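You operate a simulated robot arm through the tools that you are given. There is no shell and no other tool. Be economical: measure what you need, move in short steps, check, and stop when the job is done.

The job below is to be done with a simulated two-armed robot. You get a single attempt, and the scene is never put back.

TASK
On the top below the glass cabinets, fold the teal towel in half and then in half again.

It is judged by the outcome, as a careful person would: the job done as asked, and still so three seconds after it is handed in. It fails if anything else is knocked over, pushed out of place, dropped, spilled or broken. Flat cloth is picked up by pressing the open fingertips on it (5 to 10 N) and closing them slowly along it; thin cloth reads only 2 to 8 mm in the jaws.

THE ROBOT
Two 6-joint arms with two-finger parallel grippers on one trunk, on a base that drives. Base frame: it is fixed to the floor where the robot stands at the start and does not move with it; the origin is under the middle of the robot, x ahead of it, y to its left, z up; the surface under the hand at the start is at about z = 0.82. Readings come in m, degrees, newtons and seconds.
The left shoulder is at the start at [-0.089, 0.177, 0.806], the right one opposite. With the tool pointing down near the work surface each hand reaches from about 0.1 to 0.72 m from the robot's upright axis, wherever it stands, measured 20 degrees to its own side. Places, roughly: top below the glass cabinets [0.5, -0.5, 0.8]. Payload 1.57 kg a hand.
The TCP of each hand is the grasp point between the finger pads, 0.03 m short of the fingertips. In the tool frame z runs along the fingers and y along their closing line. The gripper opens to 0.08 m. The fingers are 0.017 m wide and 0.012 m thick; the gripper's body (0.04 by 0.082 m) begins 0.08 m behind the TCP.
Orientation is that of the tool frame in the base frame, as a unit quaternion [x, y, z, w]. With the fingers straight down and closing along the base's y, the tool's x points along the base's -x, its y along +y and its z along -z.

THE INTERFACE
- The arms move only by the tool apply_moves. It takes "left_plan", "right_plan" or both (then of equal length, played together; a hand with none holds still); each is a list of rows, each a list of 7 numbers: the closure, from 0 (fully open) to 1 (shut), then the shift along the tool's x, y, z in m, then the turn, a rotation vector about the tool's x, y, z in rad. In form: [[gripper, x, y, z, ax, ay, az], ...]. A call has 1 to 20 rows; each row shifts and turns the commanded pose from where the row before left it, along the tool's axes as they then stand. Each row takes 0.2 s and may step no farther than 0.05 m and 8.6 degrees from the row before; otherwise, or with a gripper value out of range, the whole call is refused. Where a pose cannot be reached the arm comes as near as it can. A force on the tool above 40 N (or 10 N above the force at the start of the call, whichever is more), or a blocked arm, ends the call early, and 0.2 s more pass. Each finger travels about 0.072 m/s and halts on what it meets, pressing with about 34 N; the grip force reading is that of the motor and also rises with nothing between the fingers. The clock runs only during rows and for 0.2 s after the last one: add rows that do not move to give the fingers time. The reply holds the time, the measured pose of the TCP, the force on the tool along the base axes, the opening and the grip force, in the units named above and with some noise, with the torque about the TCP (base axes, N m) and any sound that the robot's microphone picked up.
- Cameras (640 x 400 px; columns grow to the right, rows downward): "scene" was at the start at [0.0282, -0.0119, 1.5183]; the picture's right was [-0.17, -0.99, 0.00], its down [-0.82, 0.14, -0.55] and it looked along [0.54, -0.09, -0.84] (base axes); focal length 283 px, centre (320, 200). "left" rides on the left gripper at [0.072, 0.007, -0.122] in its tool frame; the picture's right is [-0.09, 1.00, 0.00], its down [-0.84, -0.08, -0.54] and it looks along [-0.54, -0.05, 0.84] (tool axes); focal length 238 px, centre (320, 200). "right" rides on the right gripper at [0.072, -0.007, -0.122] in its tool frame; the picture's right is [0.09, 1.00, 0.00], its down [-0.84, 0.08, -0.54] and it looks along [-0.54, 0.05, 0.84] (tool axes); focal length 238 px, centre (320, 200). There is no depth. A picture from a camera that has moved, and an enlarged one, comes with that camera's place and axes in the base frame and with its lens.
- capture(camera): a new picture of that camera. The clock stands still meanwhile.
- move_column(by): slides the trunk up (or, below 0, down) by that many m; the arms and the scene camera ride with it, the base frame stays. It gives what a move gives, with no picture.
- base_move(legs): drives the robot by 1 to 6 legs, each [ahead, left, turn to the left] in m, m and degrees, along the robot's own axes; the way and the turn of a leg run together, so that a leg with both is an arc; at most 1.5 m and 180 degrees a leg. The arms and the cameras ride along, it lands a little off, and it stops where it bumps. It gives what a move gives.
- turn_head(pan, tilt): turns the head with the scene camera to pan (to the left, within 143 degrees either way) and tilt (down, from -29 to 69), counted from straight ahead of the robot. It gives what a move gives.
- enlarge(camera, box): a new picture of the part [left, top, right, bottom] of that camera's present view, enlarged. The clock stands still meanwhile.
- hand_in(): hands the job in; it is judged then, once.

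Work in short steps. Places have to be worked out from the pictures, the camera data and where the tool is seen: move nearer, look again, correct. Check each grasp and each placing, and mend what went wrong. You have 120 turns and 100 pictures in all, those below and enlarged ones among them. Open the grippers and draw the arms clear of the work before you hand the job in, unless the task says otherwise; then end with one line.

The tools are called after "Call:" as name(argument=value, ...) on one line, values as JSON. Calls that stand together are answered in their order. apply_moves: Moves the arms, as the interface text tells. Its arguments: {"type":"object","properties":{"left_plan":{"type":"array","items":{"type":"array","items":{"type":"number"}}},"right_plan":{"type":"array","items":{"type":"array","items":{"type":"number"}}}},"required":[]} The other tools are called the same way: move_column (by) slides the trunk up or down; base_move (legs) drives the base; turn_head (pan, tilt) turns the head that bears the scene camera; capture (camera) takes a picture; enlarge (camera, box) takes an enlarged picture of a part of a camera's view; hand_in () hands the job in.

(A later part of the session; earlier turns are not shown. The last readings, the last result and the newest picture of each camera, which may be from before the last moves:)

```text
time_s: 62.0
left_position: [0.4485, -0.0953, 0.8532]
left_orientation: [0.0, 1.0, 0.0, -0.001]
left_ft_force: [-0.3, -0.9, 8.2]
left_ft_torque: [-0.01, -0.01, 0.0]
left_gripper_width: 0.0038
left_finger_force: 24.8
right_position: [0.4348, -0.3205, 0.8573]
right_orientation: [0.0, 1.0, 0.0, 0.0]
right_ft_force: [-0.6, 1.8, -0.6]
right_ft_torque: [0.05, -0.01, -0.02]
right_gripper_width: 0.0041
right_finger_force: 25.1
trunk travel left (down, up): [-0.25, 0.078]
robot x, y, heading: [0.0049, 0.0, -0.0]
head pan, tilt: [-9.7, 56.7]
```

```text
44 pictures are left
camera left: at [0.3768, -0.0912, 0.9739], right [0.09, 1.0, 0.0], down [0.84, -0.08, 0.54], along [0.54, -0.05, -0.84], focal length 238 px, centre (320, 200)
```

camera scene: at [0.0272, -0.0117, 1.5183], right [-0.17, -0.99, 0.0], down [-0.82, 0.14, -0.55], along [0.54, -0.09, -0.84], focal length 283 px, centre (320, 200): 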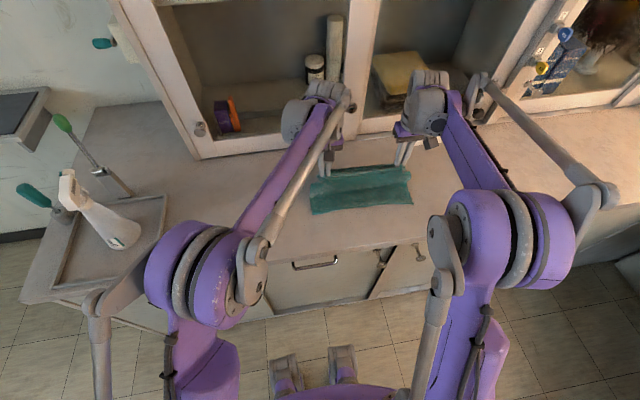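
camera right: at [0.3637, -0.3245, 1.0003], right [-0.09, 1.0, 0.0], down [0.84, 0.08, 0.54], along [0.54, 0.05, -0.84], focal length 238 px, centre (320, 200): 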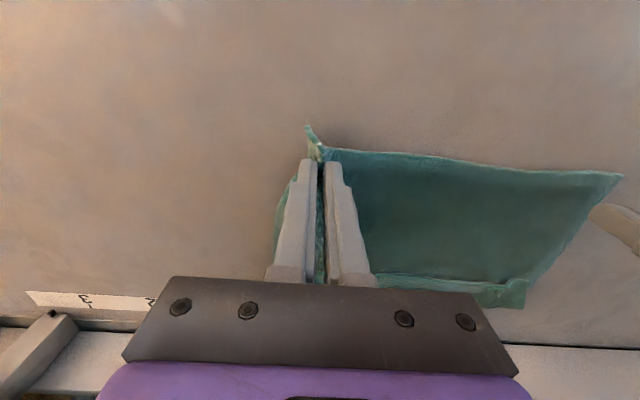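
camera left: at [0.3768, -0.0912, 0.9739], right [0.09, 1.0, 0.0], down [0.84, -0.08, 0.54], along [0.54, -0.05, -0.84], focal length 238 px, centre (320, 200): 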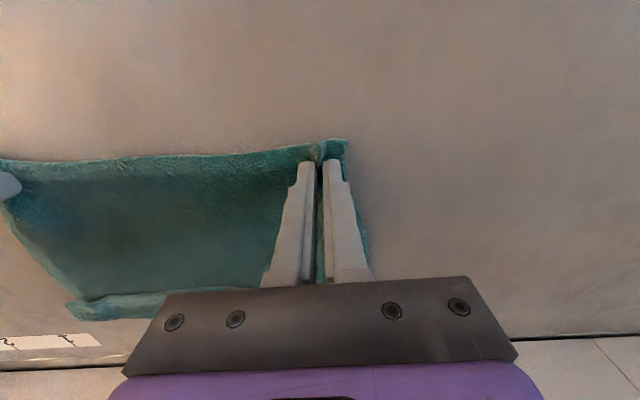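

Both hold about 4 mm, a single layer. I'll lift high so the hem hangs free and unrolls.

Call:
apply_moves(left_plan=[[1, 0, 0, -0.03, 0, 0, 0], [1, 0, 0, -0.04, 0, 0, 0], [1, 0, 0, -0.04, 0, 0, 0], [1, 0, 0, -0.04, 0, 0, 0], [1, 0, 0, -0.04, 0, 0, 0], [1, 0, 0, -0.04, 0, 0, 0], [1, 0, 0, -0.02, 0, 0, 0], [1, 0, 0, 0, 0, 0, 0], [1, 0, 0, 0, 0, 0, 0], [1, 0, 0, 0, 0, 0, 0], [1, 0, 0, 0, 0, 0, 0]], right_plan=[[1, 0, 0, -0.03, 0, 0, 0], [1, -0.012, 0, -0.04, 0, 0, 0], [1, 0, 0, -0.04, 0, 0, 0], [1, 0, 0, -0.04, 0, 0, 0], [1, 0, 0, -0.04, 0, 0, 0], [1, 0, 0, -0.04, 0, 0, 0], [1, 0, 0, -0.02, 0, 0, 0], [1, 0, 0, 0, 0, 0, 0], [1, 0, 0, 0, 0, 0, 0], [1, 0, 0, 0, 0, 0, 0], [1, 0, 0, 0, 0, 0, 0]])

Call:
capture(camera="scene")

Call:
capture(camera="right")

```text
time_s: 64.4
left_position: [0.4465, -0.0984, 1.1038]
left_orientation: [0.0, 1.0, 0.0, 0.0]
left_ft_force: [-0.1, -0.1, -0.2]
left_ft_torque: [0.03, 0.0, -0.02]
left_gripper_width: 0.0039
left_finger_force: 23.9
right_position: [0.4484, -0.3194, 1.1093]
right_orientation: [0.0, 1.0, 0.0, 0.0]
right_ft_force: [-0.5, -0.1, -0.2]
right_ft_torque: [0.02, 0.0, 0.01]
right_gripper_width: 0.0042
right_finger_force: 24.1
trunk travel left (down, up): [-0.25, 0.078]
robot x, y, heading: [0.0025, 0.0005, -0.1]
head pan, tilt: [-9.7, 56.7]
```

```text
43 pictures are left
camera scene: at [0.0282, -0.0119, 1.5183], right [-0.17, -0.99, 0.0], down [-0.82, 0.14, -0.55], along [0.54, -0.09, -0.84], focal length 283 px, centre (320, 200)
```

scene: 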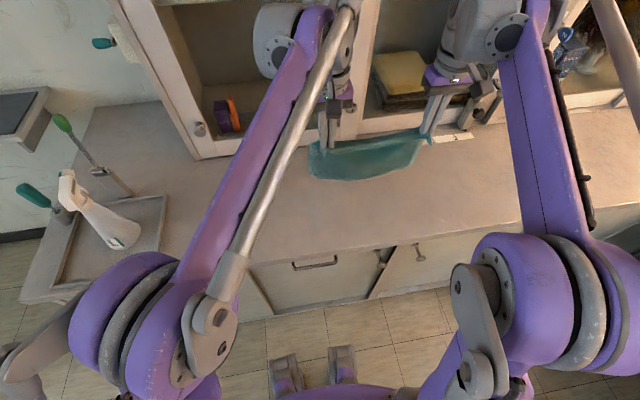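

```text
42 pictures are left
camera right: at [0.3773, -0.3247, 1.2301], right [-0.09, 1.0, 0.0], down [0.84, 0.08, 0.54], along [0.54, 0.05, -0.84], focal length 238 px, centre (320, 200)
```

right: 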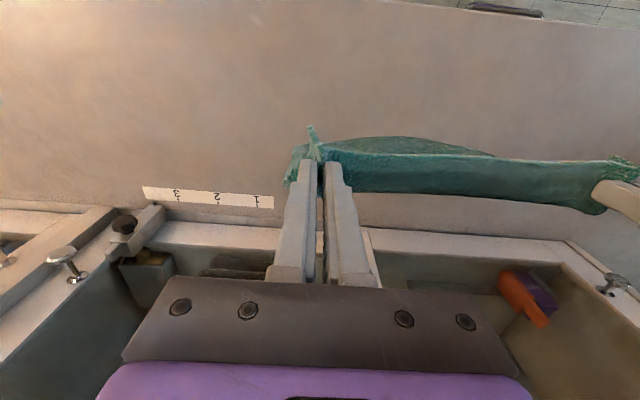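

Both corners hold. I'll zoom in to see whether the hem opened at the bottom.

Call:
enlarge(camera="scene", box=[290, 100, 450, 200])

```text
4.00 times, centred on (370, 150) of scene
camera zoom: at [0.0282, -0.0119, 1.5183], right [-0.17, -0.99, 0.0], down [-0.82, 0.14, -0.55], along [0.54, -0.09, -0.84], focal length 1133 px, centre (120, 400)
```

zoom: 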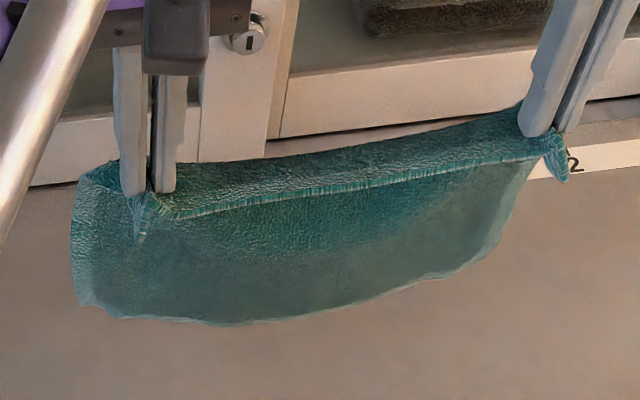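

The bottom is now a clean free edge, so the hem is unrolled. Next I'll lay the lower half with its edge toward the robot, moving the hands away while lowering.

Call:
apply_moves(left_plan=[[1, 0.04, 0, 0, 0, 0, 0], [1, 0.04, 0, 0, 0, 0, 0], [1, 0.027, 0, 0, 0, 0, 0], [1, 0, 0, 0, 0, 0, 0], [1, 0, 0, 0, 0, 0, 0], [1, 0, 0, 0.03, 0, 0, 0], [1, -0.006, 0, 0.02, 0, 0, 0], [1, -0.015, 0, 0.02, 0, 0, 0], [1, -0.015, 0, 0.02, 0, 0, 0], [1, -0.015, 0, 0.016, 0, 0, 0], [1, -0.015, 0, 0.016, 0, 0, 0], [1, -0.015, 0, 0.014, 0, 0, 0], [1, -0.015, 0, 0.01, 0, 0, 0], [1, 0, 0, 0, 0, 0, 0]], right_plan=[[1, 0.04, 0, 0, 0, 0, 0], [1, 0.04, 0, 0, 0, 0, 0], [1, 0.027, 0, 0, 0, 0, 0], [1, 0, 0, 0, 0, 0, 0], [1, 0, 0, 0, 0, 0, 0], [1, 0, 0, 0.034, 0, 0, 0], [1, -0.006, 0, 0.02, 0, 0, 0], [1, -0.015, 0, 0.02, 0, 0, 0], [1, -0.015, 0, 0.02, 0, 0, 0], [1, -0.015, 0, 0.016, 0, 0, 0], [1, -0.015, 0, 0.016, 0, 0, 0], [1, -0.015, 0, 0.014, 0, 0, 0], [1, -0.015, 0, 0.01, 0, 0, 0], [1, 0, 0, 0, 0, 0, 0]])

Call:
capture(camera="scene")

Call:
capture(camera="left")

```text
time_s: 67.4
left_position: [0.4379, -0.0957, 0.9575]
left_orientation: [0.0, 1.0, 0.0, 0.0]
left_ft_force: [-0.9, 0.3, 0.2]
left_ft_torque: [-0.03, -0.01, -0.02]
left_gripper_width: 0.004
left_finger_force: 24.7
right_position: [0.4377, -0.3184, 0.9576]
right_orientation: [0.0, 1.0, 0.0, 0.0]
right_ft_force: [0.2, 0.8, -0.9]
right_ft_torque: [0.01, -0.04, -0.02]
right_gripper_width: 0.0037
right_finger_force: 25.1
trunk travel left (down, up): [-0.25, 0.078]
robot x, y, heading: [0.0021, -0.0004, 0.0]
head pan, tilt: [-9.7, 56.7]
```

```text
40 pictures are left
camera scene: at [0.0275, -0.0116, 1.5183], right [-0.17, -0.99, 0.0], down [-0.82, 0.14, -0.55], along [0.54, -0.09, -0.84], focal length 283 px, centre (320, 200)
```

scene: 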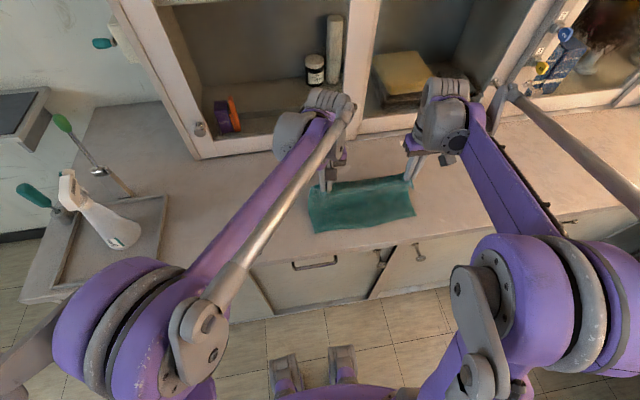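

```text
39 pictures are left
camera left: at [0.3662, -0.091, 1.0779], right [0.09, 1.0, 0.0], down [0.84, -0.08, 0.54], along [0.54, -0.05, -0.84], focal length 238 px, centre (320, 200)
```

left: 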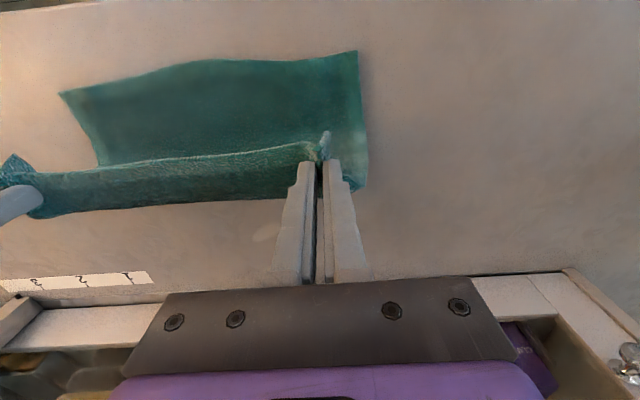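

The lower half is laid neatly: its free edge is at x ≈ 0.373 and the fold line should fall at ≈ 0.486. I'll go over the fold line, then arc the held edge back toward the robot.

Call:
apply_moves(left_plan=[[1, -0.016, 0, 0.002, 0, 0, 0], [1, -0.016, 0, 0.003, 0, 0, 0], [1, -0.014, 0, 0.003, 0, 0, 0], [1, 0, 0, 0, 0, 0, 0], [1, 0.0195, 0, 0.0019, 0, 0, 0], [1, 0.0188, 0, 0.0057, 0, 0, 0], [1, 0.0173, 0, 0.0092, 0, 0, 0], [1, 0.0152, 0, 0.0124, 0, 0, 0], [1, 0.0124, 0, 0.0152, 0, 0, 0], [1, 0, 0, 0, 0, 0, 0]], right_plan=[[1, -0.016, 0, 0.002, 0, 0, 0], [1, -0.016, 0, 0.003, 0, 0, 0], [1, -0.014, 0, 0.003, 0, 0, 0], [1, 0, 0, 0, 0, 0, 0], [1, 0.0195, 0, 0.0019, 0, 0, 0], [1, 0.0188, 0, 0.0057, 0, 0, 0], [1, 0.0173, 0, 0.0092, 0, 0, 0], [1, 0.0152, 0, 0.0124, 0, 0, 0], [1, 0.0124, 0, 0.0152, 0, 0, 0], [1, 0, 0, 0, 0, 0, 0]])

Call:
capture(camera="left")

Call:
capture(camera="right")

```text
time_s: 69.6
left_position: [0.4011, -0.0962, 0.906]
left_orientation: [0.0, 1.0, 0.0, 0.001]
left_ft_force: [0.8, -1.5, 0.1]
left_ft_torque: [0.02, 0.03, -0.05]
left_gripper_width: 0.0038
left_finger_force: 24.2
right_position: [0.3998, -0.3187, 0.9025]
right_orientation: [0.0, 1.0, 0.0, -0.001]
right_ft_force: [0.0, 0.6, -0.2]
right_ft_torque: [0.01, 0.02, 0.0]
right_gripper_width: 0.004
right_finger_force: 24.8
trunk travel left (down, up): [-0.25, 0.078]
robot x, y, heading: [-0.0018, -0.003, -0.1]
head pan, tilt: [-9.7, 56.7]
```

```text
38 pictures are left
camera left: at [0.3286, -0.091, 1.0263], right [0.09, 1.0, 0.0], down [0.84, -0.08, 0.54], along [0.54, -0.05, -0.84], focal length 238 px, centre (320, 200)
```

left: 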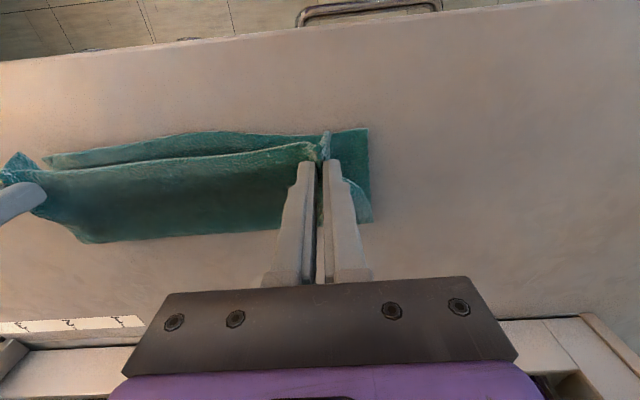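

```text
37 pictures are left
camera right: at [0.3283, -0.3248, 1.022], right [-0.09, 1.0, 0.0], down [0.84, 0.08, 0.54], along [0.54, 0.05, -0.84], focal length 238 px, centre (320, 200)
```

right: 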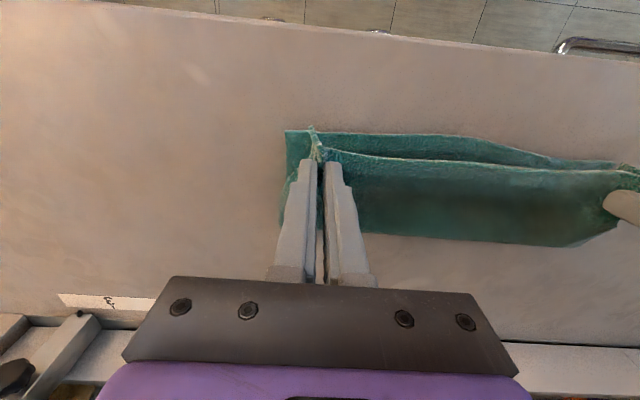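

The free edge is at x ≈ 0.392 on both sides, so the held edge should go to TCP x ≈ 0.405. I'll descend nearly straight down, then check before releasing.

Call:
apply_moves(left_plan=[[1, -0.001, 0, 0.015, 0, 0, 0], [1, -0.001, 0, 0.015, 0, 0, 0], [1, -0.001, 0, 0.013, 0, 0, 0], [1, 0, 0, 0, 0, 0, 0]], right_plan=[[1, -0.001, 0, 0.014, 0, 0, 0], [1, -0.001, 0, 0.014, 0, 0, 0], [1, -0.001, 0, 0.012, 0, 0, 0], [1, 0, 0, 0, 0, 0, 0]])

Call:
capture(camera="left")

Call:
capture(camera="right")

```text
time_s: 70.6
left_position: [0.4021, -0.0957, 0.8609]
left_orientation: [0.0, 1.0, -0.001, 0.001]
left_ft_force: [-0.5, 0.0, 1.8]
left_ft_torque: [0.01, 0.0, -0.06]
left_gripper_width: 0.0038
left_finger_force: 24.1
right_position: [0.4026, -0.3197, 0.8626]
right_orientation: [0.0, 1.0, 0.0, -0.001]
right_ft_force: [0.3, -0.2, 0.8]
right_ft_torque: [-0.01, 0.0, -0.01]
right_gripper_width: 0.0042
right_finger_force: 24.7
trunk travel left (down, up): [-0.25, 0.078]
robot x, y, heading: [0.0008, -0.0041, 0.1]
head pan, tilt: [-9.7, 56.7]
```

```text
36 pictures are left
camera left: at [0.33, -0.0903, 0.9818], right [0.09, 1.0, 0.0], down [0.84, -0.08, 0.54], along [0.54, -0.05, -0.84], focal length 238 px, centre (320, 200)
```

left: 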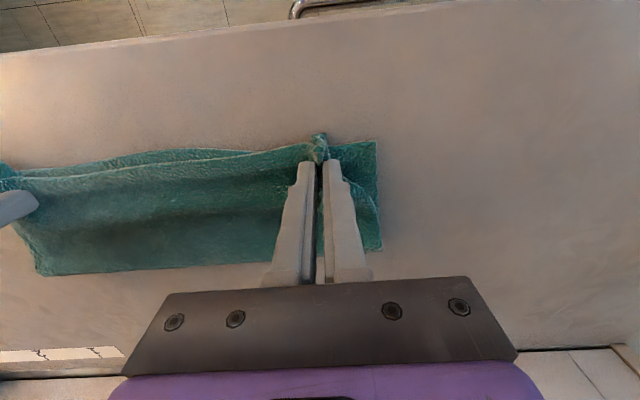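

```text
35 pictures are left
camera right: at [0.332, -0.325, 0.9843], right [-0.09, 1.0, 0.0], down [0.84, 0.08, 0.54], along [0.54, 0.05, -0.84], focal length 238 px, centre (320, 200)
```

right: 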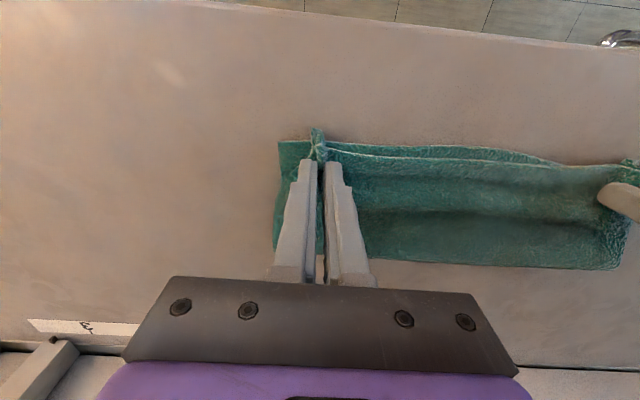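

Very close; the top edge is about 7 mm behind the bottom edge. I'll nudge 6 mm toward the robot, release slowly, and lift away.

Call:
apply_moves(left_plan=[[1, 0.003, 0, 0, 0, 0, 0], [1, 0.003, 0, 0, 0, 0, 0], [1, 0, 0, 0, 0, 0, 0], [0.93, 0, 0, 0, 0, 0, 0], [0.86, 0, 0, 0, 0, 0, 0], [0.78, 0, 0, 0, 0, 0, 0], [0.7, 0, 0, 0, 0, 0, 0], [0.62, 0, 0, 0, 0, 0, 0], [0.62, 0, 0, -0.01, 0, 0, 0], [0.62, 0, 0, -0.02, 0, 0, 0], [0.62, 0, 0, -0.04, 0, 0, 0], [0.62, 0, 0.03, -0.02, 0, 0, 0], [0.62, 0, 0.04, 0, 0, 0, 0], [0.62, 0, 0.04, 0, 0, 0, 0]], right_plan=[[1, 0.003, 0, 0, 0, 0, 0], [1, 0.003, 0, 0, 0, 0, 0], [1, 0, 0, 0, 0, 0, 0], [0.93, 0, 0, 0, 0, 0, 0], [0.86, 0, 0, 0, 0, 0, 0], [0.78, 0, 0, 0, 0, 0, 0], [0.7, 0, 0, 0, 0, 0, 0], [0.62, 0, 0, 0, 0, 0, 0], [0.62, 0, 0, -0.01, 0, 0, 0], [0.62, 0, 0, -0.02, 0, 0, 0], [0.62, 0, 0, -0.04, 0, 0, 0], [0.62, 0, -0.03, -0.02, 0, 0, 0], [0.62, 0, -0.04, 0, 0, 0, 0], [0.62, 0, -0.04, 0, 0, 0, 0]])

Call:
enlarge(camera="scene", box=[280, 150, 440, 250])

```text
time_s: 73.6
left_position: [0.4013, 0.0126, 0.9545]
left_orientation: [0.0, 1.0, 0.0, 0.0]
left_ft_force: [0.3, -0.2, 0.1]
left_ft_torque: [0.0, -0.01, -0.02]
left_gripper_width: 0.0306
left_finger_force: 0.0
right_position: [0.3971, -0.4304, 0.9537]
right_orientation: [0.0, 1.0, 0.0, 0.001]
right_ft_force: [-0.6, -0.4, -0.5]
right_ft_torque: [0.01, 0.0, 0.01]
right_gripper_width: 0.0304
right_finger_force: 0.1
trunk travel left (down, up): [-0.25, 0.078]
robot x, y, heading: [-0.0009, 0.0016, -0.0]
head pan, tilt: [-9.7, 56.7]
```

```text
4.00 times, centred on (360, 200) of scene
camera zoom: at [0.0285, -0.012, 1.5182], right [-0.17, -0.99, 0.0], down [-0.82, 0.14, -0.55], along [0.54, -0.09, -0.84], focal length 1133 px, centre (160, 200)
```

zoom: 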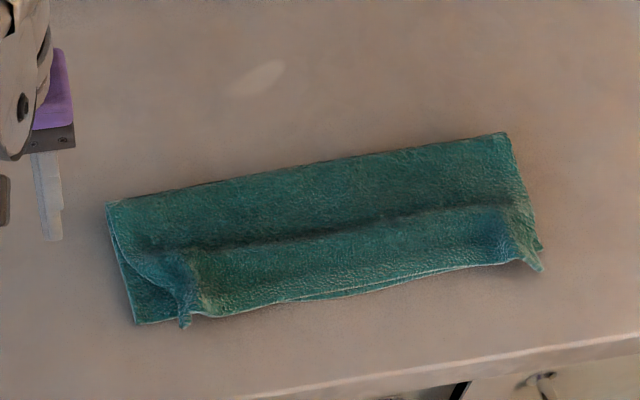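

The first fold is done, with only small bunches at the two pinched corners. I'll look at those corners up close.

Call:
apply_moves(left_plan=[[1, 0, -0.02, 0, 0, 0, 0], [1, 0, -0.03, 0, 0, 0, 0], [1, 0, 0, 0, 0, 0, 0]], right_plan=[[1, 0, 0.02, 0, 0, 0, 0], [1, 0, 0.03, 0, 0, 0, 0], [1, 0, 0, 0, 0, 0, 0]])

Call:
enlarge(camera="left", box=[100, 60, 420, 260])

Call:
enlarge(camera="right", box=[220, 60, 540, 260])

```text
time_s: 74.4
left_position: [0.3983, -0.0397, 0.9513]
left_orientation: [0.0, 1.0, 0.001, 0.0]
left_ft_force: [0.1, 0.0, -0.1]
left_ft_torque: [0.01, -0.01, 0.03]
left_gripper_width: 0.0
left_finger_force: 21.5
right_position: [0.3962, -0.3772, 0.9519]
right_orientation: [0.0, 1.0, 0.0, 0.0]
right_ft_force: [0.1, -0.2, -1.7]
right_ft_torque: [0.0, -0.04, 0.01]
right_gripper_width: 0.0001
right_finger_force: 21.1
trunk travel left (down, up): [-0.25, 0.078]
robot x, y, heading: [-0.0001, 0.0019, 0.3]
head pan, tilt: [-9.7, 56.7]
```

```text
2.00 times, centred on (260, 160) of left
camera zoom: at [0.3269, -0.0338, 1.0725], right [0.09, 1.0, 0.0], down [0.84, -0.08, 0.54], along [0.54, -0.05, -0.84], focal length 477 px, centre (440, 280)
```

zoom: 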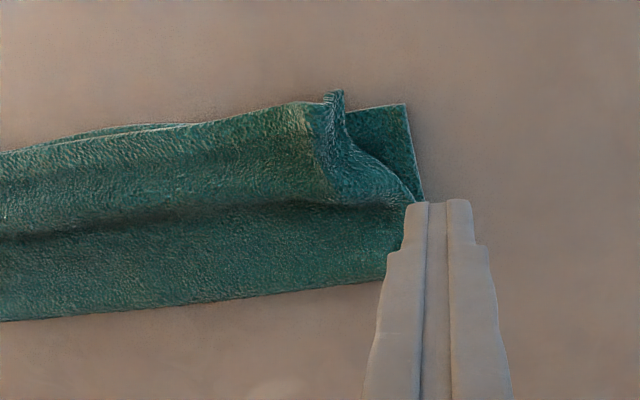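

```text
2.00 times, centred on (380, 160) of right
camera zoom: at [0.326, -0.3826, 1.0733], right [-0.09, 1.0, 0.0], down [0.84, 0.08, 0.54], along [0.54, 0.05, -0.84], focal length 477 px, centre (200, 280)
```

zoom: 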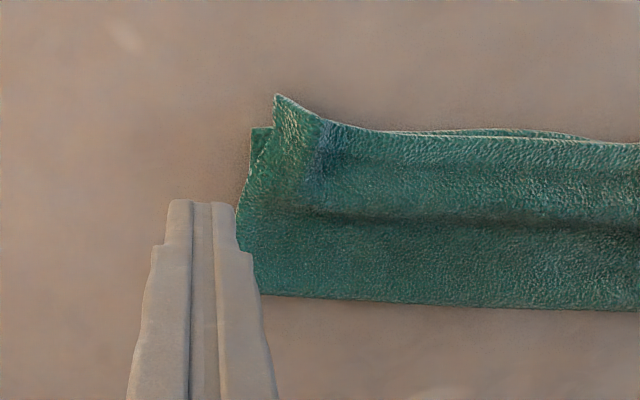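

The left corner's top layer is pulled in by about 3 cm. I'll put the closed left fingertips just inside the ridge and press lightly.

Call:
apply_moves(left_plan=[[1, 0, -0.035, 0, 0, 0, 0], [1, 0, -0.039, 0.02, 0, 0, 0], [1, 0, 0, 0.04, 0, 0, 0], [1, 0, 0, 0.025, 0, 0, 0], [1, 0, 0, 0.004, 0, 0, 0], [1, 0, 0, 0, 0, 0, 0]])

```text
time_s: 75.8
left_position: [0.3979, -0.1104, 0.8628]
left_orientation: [0.001, 1.0, 0.001, 0.0]
left_ft_force: [0.3, 0.3, 0.5]
left_ft_torque: [-0.03, -0.03, -0.03]
left_gripper_width: 0.0001
left_finger_force: 21.9
right_position: [0.3956, -0.3773, 0.9528]
right_orientation: [0.0, 1.0, 0.001, 0.0]
right_ft_force: [0.3, -0.3, 0.1]
right_ft_torque: [-0.04, 0.02, -0.01]
right_gripper_width: 0.0001
right_finger_force: 21.0
trunk travel left (down, up): [-0.25, 0.078]
robot x, y, heading: [0.003, -0.0008, 0.2]
head pan, tilt: [-9.7, 56.7]
```

Barely touching. I'll press 3 mm more and sweep outward (+y) 4 cm.

Call:
apply_moves(left_plan=[[1, 0, 0, 0.002, 0, 0, 0], [1, 0, 0, 0.001, 0, 0, 0], [1, 0, 0.008, 0, 0, 0, 0], [1, 0, 0.008, 0, 0, 0, 0], [1, 0, 0.008, 0, 0, 0, 0], [1, 0, 0.008, 0, 0, 0, 0], [1, 0, 0.008, 0, 0, 0, 0], [1, 0, 0, -0.02, 0, 0, 0], [1, 0, 0, -0.04, 0, 0, 0], [1, 0, 0, -0.03, 0, 0, 0], [1, 0, 0.03, 0, 0, 0, 0]])

Call:
enlarge(camera="left", box=[100, 60, 420, 260])

```text
time_s: 78.2
left_position: [0.3971, -0.0407, 0.9507]
left_orientation: [-0.001, 1.0, 0.0, 0.0]
left_ft_force: [-0.4, 0.4, -0.7]
left_ft_torque: [0.03, 0.08, 0.0]
left_gripper_width: 0.0
left_finger_force: 21.2
right_position: [0.3973, -0.3767, 0.9536]
right_orientation: [0.0, 1.0, 0.001, 0.0]
right_ft_force: [-0.5, 0.4, 0.4]
right_ft_torque: [0.02, 0.04, 0.0]
right_gripper_width: 0.0
right_finger_force: 21.3
trunk travel left (down, up): [-0.25, 0.078]
robot x, y, heading: [0.0008, 0.0022, 0.1]
head pan, tilt: [-9.7, 56.7]
```

```text
2.00 times, centred on (260, 160) of left
camera zoom: at [0.3262, -0.0347, 1.0712], right [0.09, 1.0, 0.0], down [0.84, -0.08, 0.54], along [0.54, -0.05, -0.84], focal length 477 px, centre (440, 280)
```

zoom: 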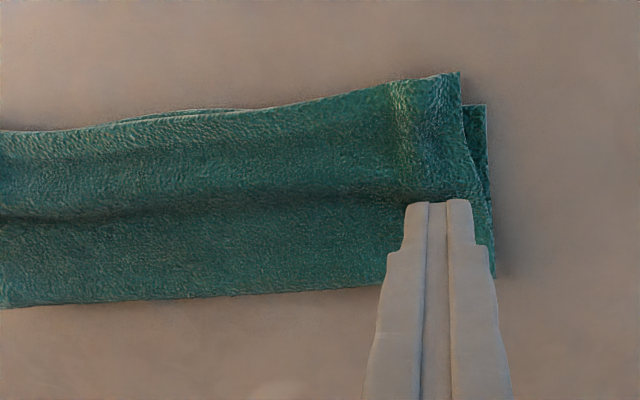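

The sweep flattened the corner nicely, and the towel shifted about 4 cm left. I'll check the whole towel in the scene view.

Call:
enlarge(camera="scene", box=[280, 150, 440, 250])

```text
4.00 times, centred on (360, 200) of scene
camera zoom: at [0.028, -0.0107, 1.5183], right [-0.17, -0.99, 0.0], down [-0.82, 0.14, -0.55], along [0.54, -0.09, -0.84], focal length 1133 px, centre (160, 200)
```

zoom: 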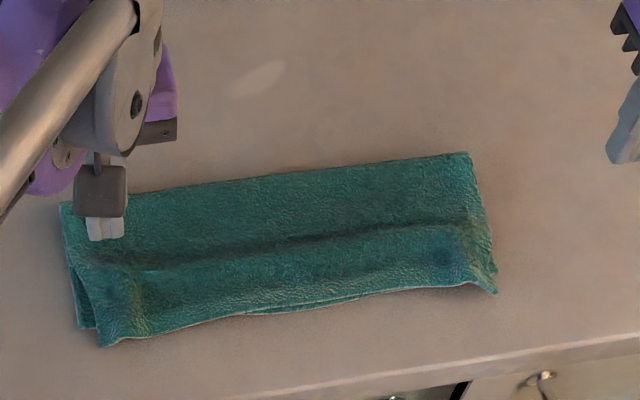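

The strip now spans x 0.365–0.48 and y −0.02 to −0.315. For the second fold the right hand will grip the left end and carry it right, tilting as it goes. First I'll clear the left arm and yaw the right hand 90°.

Call:
apply_moves(left_plan=[[1, 0, 0.03, -0.03, 0, 0, 0], [1, 0, 0.04, -0.03, 0, 0, 0], [1, 0.02, 0.045, -0.02, 0, 0, 0], [1, 0.02, 0.045, 0, 0, 0, 0], [1, 0.02, 0.04, 0, 0, 0, 0], [1, 0, 0, 0, 0, 0, 0], [1, 0, 0, 0, 0, 0, 0], [1, 0, 0, 0, 0, 0, 0], [1, 0, 0, 0, 0, 0, 0], [1, 0, 0, 0, 0, 0, 0], [1, 0, 0, 0, 0, 0, 0], [1, 0, 0, 0, 0, 0, 0]], right_plan=[[0.625, 0, 0, -0.02, 0, 0, 0.1428], [0.625, 0, 0, 0, 0, 0, 0.1428], [0.625, 0, 0, 0, 0, 0, 0.1428], [0.625, 0, 0, 0, 0, 0, 0.1428], [0.625, 0, 0, 0, 0, 0, 0.1428], [0.625, 0, 0, 0, 0, 0, 0.1428], [0.625, 0, 0, 0, 0, 0, 0.1428], [0.625, 0, 0, 0, 0, 0, 0.1428], [0.625, 0, 0, 0, 0, 0, 0.1428], [0.625, 0, 0, 0, 0, 0, 0.1428], [0.625, 0, 0, 0, 0, 0, 0.1428], [0.625, 0, 0, 0, 0, 0, 0]])

Call:
capture(camera="scene")

```text
refused: row 3 steps farther than a row can; nothing moved
```

```text
29 pictures are left
camera scene: at [0.028, -0.0107, 1.5183], right [-0.17, -0.99, 0.0], down [-0.82, 0.14, -0.55], along [0.54, -0.09, -0.84], focal length 283 px, centre (320, 200)
```

scene: 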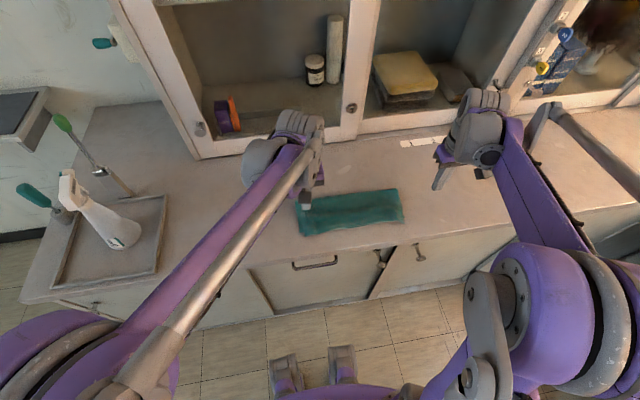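

The step was too large, so I'll resend it with smaller left-hand steps.

Call:
apply_moves(left_plan=[[1, 0, 0.03, -0.03, 0, 0, 0], [1, 0, 0.03, -0.03, 0, 0, 0], [1, 0.01, 0.035, -0.02, 0, 0, 0], [1, 0.015, 0.035, 0, 0, 0, 0], [1, 0.015, 0.035, 0, 0, 0, 0], [1, 0.01, 0.03, 0, 0, 0, 0], [1, 0, 0, 0, 0, 0, 0], [1, 0, 0, 0, 0, 0, 0], [1, 0, 0, 0, 0, 0, 0], [1, 0, 0, 0, 0, 0, 0], [1, 0, 0, 0, 0, 0, 0], [1, 0, 0, 0, 0, 0, 0]], right_plan=[[0.625, 0, 0, -0.02, 0, 0, 0.1428], [0.625, 0, 0, 0, 0, 0, 0.1428], [0.625, 0, 0, 0, 0, 0, 0.1428], [0.625, 0, 0, 0, 0, 0, 0.1428], [0.625, 0, 0, 0, 0, 0, 0.1428], [0.625, 0, 0, 0, 0, 0, 0.1428], [0.625, 0, 0, 0, 0, 0, 0.1428], [0.625, 0, 0, 0, 0, 0, 0.1428], [0.625, 0, 0, 0, 0, 0, 0.1428], [0.625, 0, 0, 0, 0, 0, 0.1428], [0.625, 0, 0, 0, 0, 0, 0.1428], [0.625, 0, 0, 0, 0, 0, 0]])

```text
time_s: 80.8
left_position: [0.345, 0.1532, 1.0312]
left_orientation: [0.0, 1.0, 0.0, 0.0]
left_ft_force: [-0.7, -0.6, -0.3]
left_ft_torque: [-0.02, -0.05, -0.01]
left_gripper_width: 0.0
left_finger_force: 21.7
right_position: [0.3958, -0.3788, 0.9736]
right_orientation: [0.708, 0.706, 0.0, -0.001]
right_ft_force: [-0.1, 0.1, -0.5]
right_ft_torque: [0.0, 0.02, -0.03]
right_gripper_width: 0.0303
right_finger_force: 0.0
trunk travel left (down, up): [-0.25, 0.078]
robot x, y, heading: [0.0001, -0.0018, 0.1]
head pan, tilt: [-9.7, 56.7]
```

The yaw worked: tool x is now +y and tool y is +x. I'll carry the right hand over the left end of the strip and down to just above it.

Call:
apply_moves(right_plan=[[0.625, 0.0435, 0.0033, 0, 0, 0, 0], [0.625, 0.0435, 0.0033, 0, 0, 0, 0], [0.625, 0.0435, 0.0033, 0, 0, 0, 0], [0.625, 0.0435, 0.0033, 0, 0, 0, 0], [0.625, 0.0435, 0.0033, 0, 0, 0, 0], [0.625, 0.0435, 0.0033, 0, 0, 0, 0], [0.625, 0.0435, 0.0033, 0, 0, 0, 0], [0.625, 0.0435, 0.0033, 0, 0, 0, 0], [0.625, 0, 0, 0.04, 0, 0, 0], [0.625, 0, 0, 0.04, 0, 0, 0], [0.625, 0, 0, 0.02, 0, 0, 0], [0.625, 0, 0, 0, 0, 0, 0]])

Call:
capture(camera="right")

Call:
capture(camera="scene")

```text
time_s: 83.4
left_position: [0.3454, 0.1531, 1.0305]
left_orientation: [0.0, 1.0, 0.001, 0.0]
left_ft_force: [-0.5, -0.7, 1.2]
left_ft_torque: [-0.03, 0.01, 0.01]
left_gripper_width: 0.0001
left_finger_force: 21.7
right_position: [0.4204, -0.0307, 0.8755]
right_orientation: [0.707, 0.707, -0.001, 0.001]
right_ft_force: [-1.0, 0.2, 0.8]
right_ft_torque: [-0.02, -0.01, -0.06]
right_gripper_width: 0.0298
right_finger_force: 0.0
trunk travel left (down, up): [-0.25, 0.078]
robot x, y, heading: [-0.0012, -0.0003, 0.1]
head pan, tilt: [-9.7, 56.7]
```

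```text
28 pictures are left
camera right: at [0.4148, 0.0422, 0.9956], right [1.0, 0.09, 0.0], down [0.08, -0.84, 0.54], along [0.05, -0.54, -0.84], focal length 238 px, centre (320, 200)
```

right: 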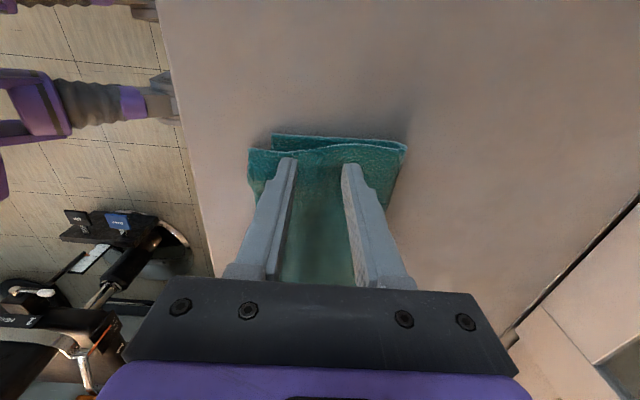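

```text
27 pictures are left
camera scene: at [0.0282, -0.0119, 1.5183], right [-0.17, -0.99, 0.0], down [-0.82, 0.14, -0.55], along [0.54, -0.09, -0.84], focal length 283 px, centre (320, 200)
```

scene: 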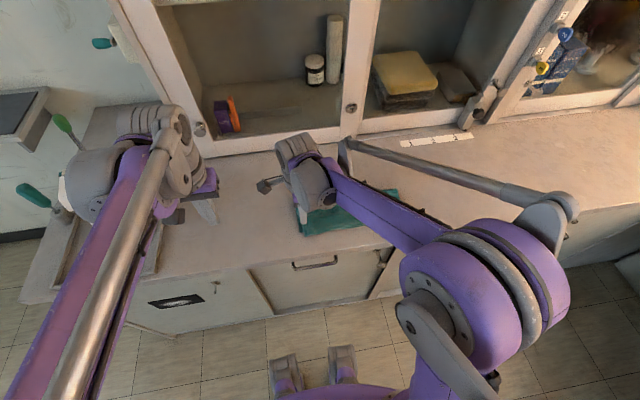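

The fingertips are about 6 mm inside the top edge. I'll shift 3 mm in and press gently.

Call:
apply_moves(right_plan=[[0.625, -0.003, 0, 0.008, 0, 0, 0], [0.625, 0, 0, 0.006, 0, 0, 0], [0.625, 0, 0, 0.003, 0, 0, 0], [0.625, 0, 0, 0, 0, 0, 0]])

```text
time_s: 84.4
left_position: [0.3443, 0.154, 1.0311]
left_orientation: [0.0, 1.0, 0.0, 0.0]
left_ft_force: [0.1, -0.4, -0.2]
left_ft_torque: [-0.01, 0.0, -0.03]
left_gripper_width: 0.0003
left_finger_force: 20.7
right_position: [0.423, -0.0332, 0.8582]
right_orientation: [0.707, 0.707, 0.0, 0.0]
right_ft_force: [0.3, 0.4, 1.4]
right_ft_torque: [0.03, 0.0, 0.02]
right_gripper_width: 0.0302
right_finger_force: 0.1
trunk travel left (down, up): [-0.25, 0.078]
robot x, y, heading: [-0.0006, 0.0005, 0.1]
head pan, tilt: [-9.7, 56.7]
```

Slight contact. I'll press another 2.5 mm.

Call:
apply_moves(right_plan=[[0.625, 0, 0, 0.0015, 0, 0, 0], [0.625, 0, 0, 0.001, 0, 0, 0], [0.625, 0, 0, 0, 0, 0, 0]])

```text
time_s: 85.2
left_position: [0.3442, 0.1537, 1.0313]
left_orientation: [0.0, 1.0, 0.0, 0.0]
left_ft_force: [0.5, -0.4, -0.1]
left_ft_torque: [0.0, -0.01, -0.03]
left_gripper_width: 0.0
left_finger_force: 21.2
right_position: [0.422, -0.0345, 0.8549]
right_orientation: [0.707, 0.707, 0.0, 0.001]
right_ft_force: [-1.5, 1.1, 12.0]
right_ft_torque: [0.04, -0.01, 0.03]
right_gripper_width: 0.0298
right_finger_force: 0.0
trunk travel left (down, up): [-0.25, 0.078]
robot x, y, heading: [-0.0008, 0.0005, -0.1]
head pan, tilt: [-9.7, 56.7]
```

Pressing 12 N; I want both layers, so I'll ease only slightly and close slowly.

Call:
apply_moves(right_plan=[[0.65, 0, 0, -0.0004, 0, 0, 0], [0.68, 0, 0, 0, 0, 0, 0], [0.71, 0, 0, 0, 0, 0, 0], [0.74, 0, 0, 0, 0, 0, 0], [0.77, 0, 0, 0, 0, 0, 0], [0.8, 0, 0, 0, 0, 0, 0], [0.83, 0, 0, 0, 0, 0, 0], [0.86, 0, 0, 0, 0, 0, 0], [0.89, 0, 0, 0, 0, 0, 0], [0.92, 0, 0, 0, 0, 0, 0], [0.95, 0, 0, 0, 0, 0, 0], [0.98, 0, 0, 0, 0, 0, 0], [1, 0, 0, 0, 0, 0, 0], [1, 0, 0, 0, 0, 0, 0], [1, 0, 0, 0, 0, 0, 0], [1, 0, 0, -0.015, 0, 0, 0], [1, 0, 0, -0.015, 0, 0, 0], [1, 0, 0, 0, 0, 0, 0]])

Call:
enlarge(camera="right", box=[200, 80, 460, 280])

```text
time_s: 89.0
left_position: [0.3451, 0.1544, 1.0318]
left_orientation: [0.001, 1.0, 0.0, 0.001]
left_ft_force: [0.6, -0.4, 0.7]
left_ft_torque: [0.0, 0.0, 0.02]
left_gripper_width: 0.0
left_finger_force: 21.6
right_position: [0.424, -0.0336, 0.8869]
right_orientation: [0.707, 0.708, 0.0, 0.0]
right_ft_force: [-0.1, -0.5, -0.1]
right_ft_torque: [-0.01, 0.03, -0.02]
right_gripper_width: 0.0072
right_finger_force: 26.8
trunk travel left (down, up): [-0.25, 0.078]
robot x, y, heading: [-0.0007, 0.0, 0.1]
head pan, tilt: [-9.7, 56.7]
```

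```text
2.00 times, centred on (330, 180) of right
camera zoom: at [0.4178, 0.04, 1.0079], right [1.0, 0.09, 0.0], down [0.08, -0.84, 0.54], along [0.05, -0.54, -0.84], focal length 477 px, centre (300, 240)
```

zoom: 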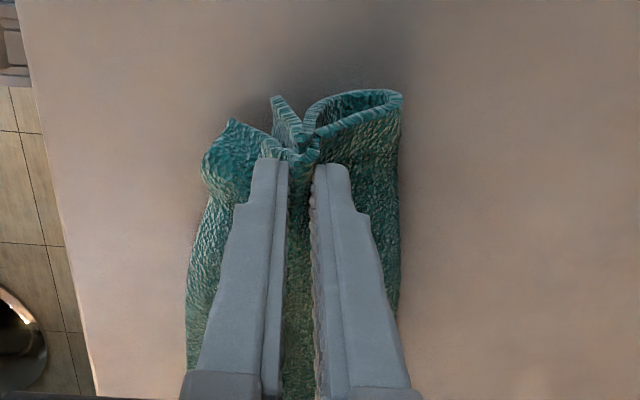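

Both layers are held (7 mm). I'll carry the end over in an arc to the right while tilting the hand, and check at three-quarters of the way.

Call:
apply_moves(right_plan=[[1, -0.017, 0, -0.0229, 0, 0.081, 0], [1, -0.0154, 0, -0.0208, 0, 0.081, 0], [1, -0.0186, 0, -0.0197, 0, 0.081, 0], [1, -0.0209, 0, -0.0178, 0, 0.081, 0], [1, -0.0235, 0, -0.0164, 0, 0.081, 0], [1, -0.0253, 0, -0.0142, 0, 0.081, 0], [1, -0.0267, 0, -0.012, 0, 0.081, 0], [1, -0.0277, 0, -0.0094, 0, 0.081, 0], [1, -0.0281, 0, -0.0068, 0, 0.081, 0], [1, -0.0281, 0, -0.0037, 0, 0.081, 0], [1, 0, 0, 0, 0, 0, 0]])

Call:
capture(camera="scene")

Call:
capture(camera="right")

```text
time_s: 91.4
left_position: [0.345, 0.1537, 1.0318]
left_orientation: [0.0, 1.0, 0.0, -0.001]
left_ft_force: [-0.4, 0.7, -0.2]
left_ft_torque: [0.01, 0.0, -0.01]
left_gripper_width: 0.0
left_finger_force: 21.8
right_position: [0.4215, -0.2755, 0.9309]
right_orientation: [0.649, 0.651, 0.278, -0.278]
right_ft_force: [-0.2, 1.4, 0.2]
right_ft_torque: [0.01, -0.01, -0.03]
right_gripper_width: 0.0072
right_finger_force: 26.7
trunk travel left (down, up): [-0.25, 0.078]
robot x, y, heading: [-0.0001, -0.0012, -0.2]
head pan, tilt: [-9.7, 56.7]
```

```text
25 pictures are left
camera scene: at [0.0279, -0.0111, 1.5183], right [-0.17, -0.99, 0.0], down [-0.82, 0.14, -0.55], along [0.54, -0.09, -0.84], focal length 283 px, centre (320, 200)
```

scene: 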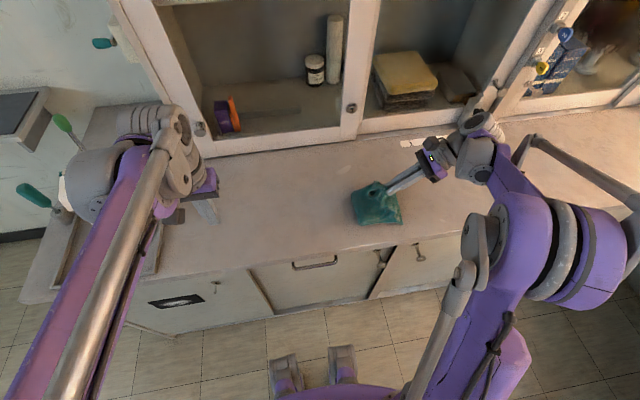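

```text
24 pictures are left
camera right: at [0.4158, -0.3137, 1.0648], right [1.0, 0.06, 0.07], down [0.08, -0.97, -0.23], along [0.05, 0.24, -0.97], focal length 238 px, centre (320, 200)
```

right: 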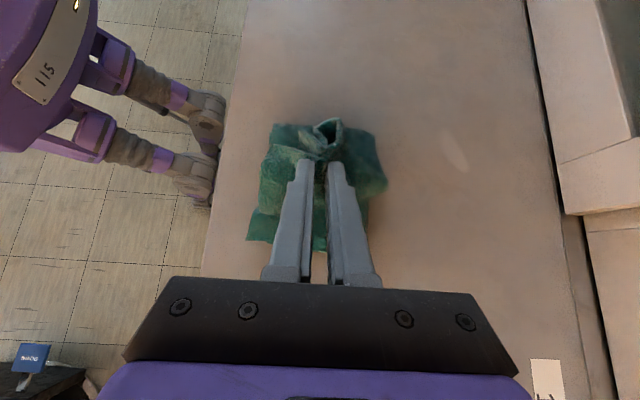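

The fold is forming properly: right end at y ≈ −0.302 and fold line at ≈ −0.167. I'll finish the arc so the held end lands on the right end.

Call:
apply_moves(right_plan=[[1, -0.0274, 0, -0.0006, 0, 0.081, 0], [1, -0.0269, 0, 0.0026, 0, 0.081, 0], [1, -0.0233, 0, 0.0074, 0, 0.081, 0], [1, -0.0156, 0, 0.0089, 0, 0.081, 0], [1, 0, 0, 0, 0, 0, 0]])

Call:
enlarge(camera="scene", box=[310, 150, 470, 250])

Call:
capture(camera="right")

```text
time_s: 92.6
left_position: [0.3441, 0.153, 1.0314]
left_orientation: [-0.001, 1.0, 0.0, 0.001]
left_ft_force: [-0.3, -0.3, -0.2]
left_ft_torque: [-0.02, -0.03, 0.0]
left_gripper_width: 0.0
left_finger_force: 21.5
right_position: [0.4351, -0.3012, 0.8524]
right_orientation: [0.597, 0.594, 0.386, -0.375]
right_ft_force: [-3.3, -2.6, 26.1]
right_ft_torque: [0.57, 0.09, 0.11]
right_gripper_width: 0.0071
right_finger_force: 25.9
right hand out of reach, approached as far as the arm can: row 4
trunk travel left (down, up): [-0.25, 0.078]
robot x, y, heading: [-0.0042, -0.0003, -0.3]
head pan, tilt: [-9.7, 56.7]
stopped in row 5 (right hand): the force on the tool passed its limit at 41 N (the readings are from after the stop); the commanded pose is now the measured one
```

```text
4.00 times, centred on (390, 200) of scene
camera zoom: at [0.0268, -0.0115, 1.5184], right [-0.17, -0.99, 0.0], down [-0.82, 0.14, -0.55], along [0.54, -0.09, -0.84], focal length 1133 px, centre (40, 200)
```

zoom: 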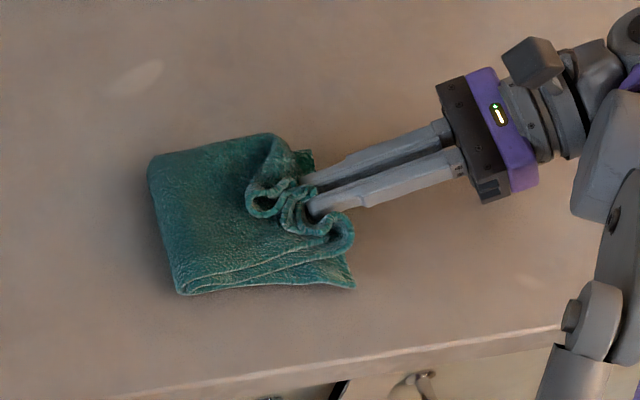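

```text
22 pictures are left
camera right: at [0.426, -0.3801, 0.9678], right [1.0, 0.03, 0.09], down [0.07, -0.84, -0.53], along [0.06, 0.53, -0.84], focal length 238 px, centre (320, 200)
```

right: 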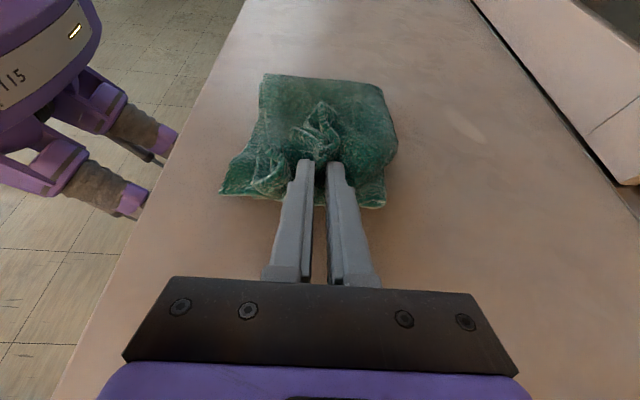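

The hand pressed too hard and stopped about 15 mm short. I'll lift slightly, shift 14 mm toward the right end, then open slowly and back out upward.

Call:
apply_moves(right_plan=[[1, 0.0054, 0, -0.0025, 0, 0, 0], [1, -0.003, 0, -0.0065, 0, 0, 0], [1, -0.003, 0, -0.0065, 0, 0, 0], [0.93, 0, 0, 0, 0, 0, 0], [0.86, 0, 0, 0, 0, 0, 0], [0.78, 0, 0, 0, 0, 0, 0], [0.7, 0, 0, 0, 0, 0, 0], [0.6, 0, 0, 0, 0, 0, 0], [0.5, 0, 0, 0, 0, 0, 0], [0.5, 0.009, 0, -0.005, 0, 0, 0], [0.5, 0.018, 0, -0.01, 0, 0, 0], [0.5, 0.03, 0, -0.02, 0, 0, 0], [0.5, 0.03, 0, -0.03, 0, 0, 0], [0.5, 0.02, 0, -0.04, 0, 0, 0]])

Call:
enlarge(camera="scene", box=[310, 150, 470, 250])

Call:
capture(camera="right")

```text
time_s: 95.6
left_position: [0.3452, 0.1539, 1.0316]
left_orientation: [0.0, 1.0, -0.001, 0.0]
left_ft_force: [-0.3, 0.1, 1.3]
left_ft_torque: [0.02, -0.01, -0.03]
left_gripper_width: 0.0
left_finger_force: 20.9
right_position: [0.4652, -0.3162, 0.9955]
right_orientation: [0.603, 0.593, 0.386, -0.368]
right_ft_force: [0.5, 0.9, -0.2]
right_ft_torque: [-0.02, 0.0, 0.0]
right_gripper_width: 0.04
right_finger_force: 0.1
right hand out of reach, approached as far as the arm can: row 2, 3, 11, 12, 13, 14
trunk travel left (down, up): [-0.25, 0.078]
robot x, y, heading: [-0.0014, 0.0016, 0.2]
head pan, tilt: [-9.7, 56.7]
```

```text
4.00 times, centred on (390, 200) of scene
camera zoom: at [0.0282, -0.0122, 1.5183], right [-0.17, -0.99, 0.0], down [-0.82, 0.14, -0.55], along [0.54, -0.09, -0.84], focal length 1133 px, centre (40, 200)
```

zoom: 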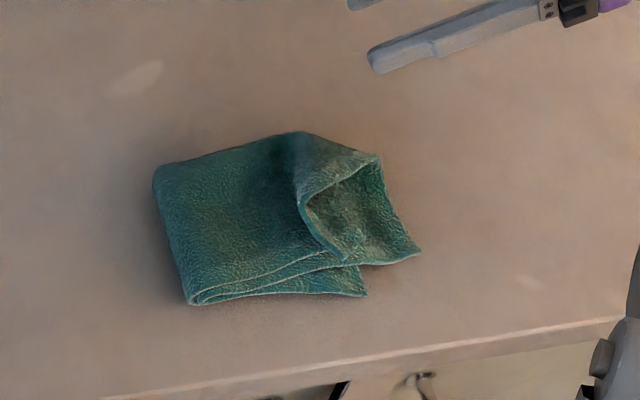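

```text
20 pictures are left
camera right: at [0.456, -0.3933, 1.1104], right [1.0, 0.01, 0.1], down [0.06, -0.85, -0.52], along [0.08, 0.52, -0.85], focal length 238 px, centre (320, 200)
```

right: 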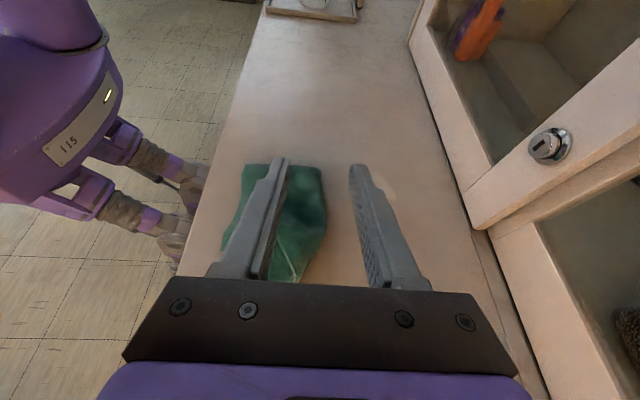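

The second fold is mostly there, but the top stack's right end looks turned over at one corner. I'll bring the right hand upright and out of the way, and bring the left camera over the towel.

Call:
apply_moves(right_plan=[[0.6, -0.015, 0, -0.015, 0, -0.1134, 0], [0.6, -0.015, 0, -0.015, 0, -0.1134, 0], [0.6, -0.02, 0, -0.01, 0, -0.1134, 0], [0.6, -0.02, 0, -0.01, 0, -0.1134, 0], [0.6, -0.02, 0, 0, 0, -0.1134, 0], [0.6, -0.02, 0, 0, 0, -0.1134, 0], [0.6, -0.02, 0, 0, 0, -0.1134, 0], [0.6, -0.02, 0, 0, 0, -0.1134, 0], [0.6, -0.02, 0, 0, 0, -0.1134, 0], [0.6, -0.02, 0, 0, 0, -0.1134, 0], [0.6, 0, 0, 0, 0, 0, 0]], left_plan=[[1, 0, -0.035, 0, 0, 0, 0], [1, 0, -0.035, 0, 0, 0, 0], [1, 0, -0.035, 0, 0, 0, 0], [1, 0, -0.035, 0, 0, 0, 0], [1, 0, -0.035, 0, 0, 0, 0], [1, 0, -0.035, 0, 0, 0, 0], [1, 0, -0.035, 0, 0, 0, 0], [1, 0, -0.035, 0, 0, 0, 0], [1, 0, 0, 0, 0, 0, 0], [1, 0, 0, 0, 0, 0, 0], [1, 0, 0, 0, 0, 0, 0]])

Call:
capture(camera="left")

```text
time_s: 98.0
left_position: [0.3421, -0.1246, 1.0304]
left_orientation: [0.0, 1.0, 0.0, 0.0]
left_ft_force: [0.8, 0.3, 0.3]
left_ft_torque: [-0.01, -0.03, -0.02]
left_gripper_width: 0.0
left_finger_force: 21.4
right_position: [0.4621, -0.5083, 0.9184]
right_orientation: [0.712, 0.702, 0.002, 0.005]
right_ft_force: [-0.2, -0.1, 0.3]
right_ft_torque: [-0.02, -0.01, -0.01]
right_gripper_width: 0.032
right_finger_force: 0.1
trunk travel left (down, up): [-0.25, 0.078]
robot x, y, heading: [-0.0015, -0.0006, 0.0]
head pan, tilt: [-9.7, 56.7]
```

```text
19 pictures are left
camera left: at [0.2704, -0.119, 1.151], right [0.09, 1.0, 0.0], down [0.84, -0.08, 0.54], along [0.54, -0.05, -0.84], focal length 238 px, centre (320, 200)
```

left: 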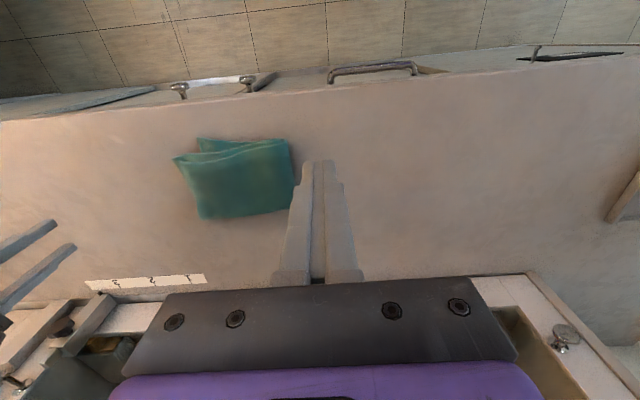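

I'll zoom in from both viewpoints.

Call:
enlarge(camera="left", box=[150, 120, 310, 230])

Call:
enlarge(camera="scene", box=[330, 170, 430, 240])

```text
3.64 times, centred on (230, 175) of left
camera zoom: at [0.2704, -0.119, 1.151], right [0.09, 1.0, 0.0], down [0.84, -0.08, 0.54], along [0.54, -0.05, -0.84], focal length 867 px, centre (647, 291)
```

zoom: 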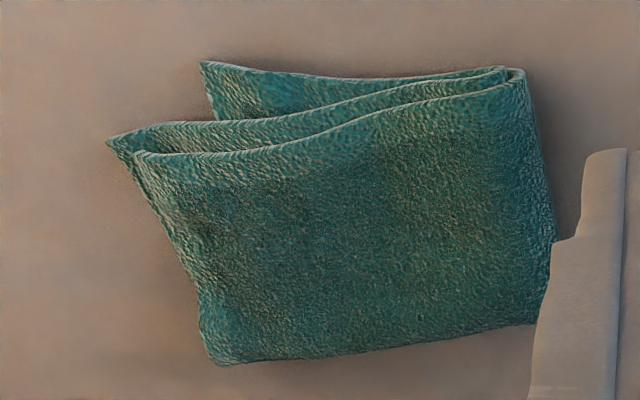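

```text
5.71 times, centred on (380, 205) of scene
camera zoom: at [0.0282, -0.012, 1.5183], right [-0.17, -0.99, 0.0], down [-0.82, 0.14, -0.55], along [0.54, -0.09, -0.84], focal length 1619 px, centre (-23, 171)
```

zoom: 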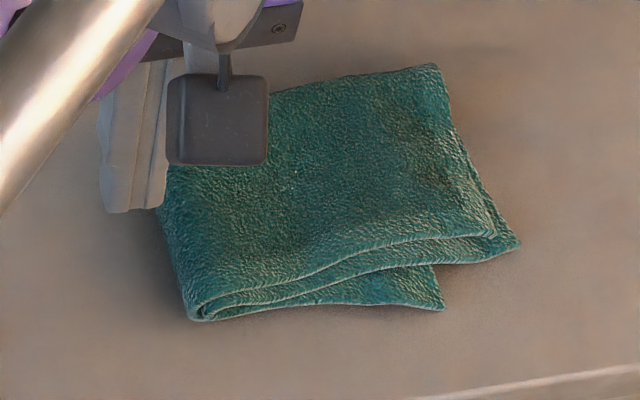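

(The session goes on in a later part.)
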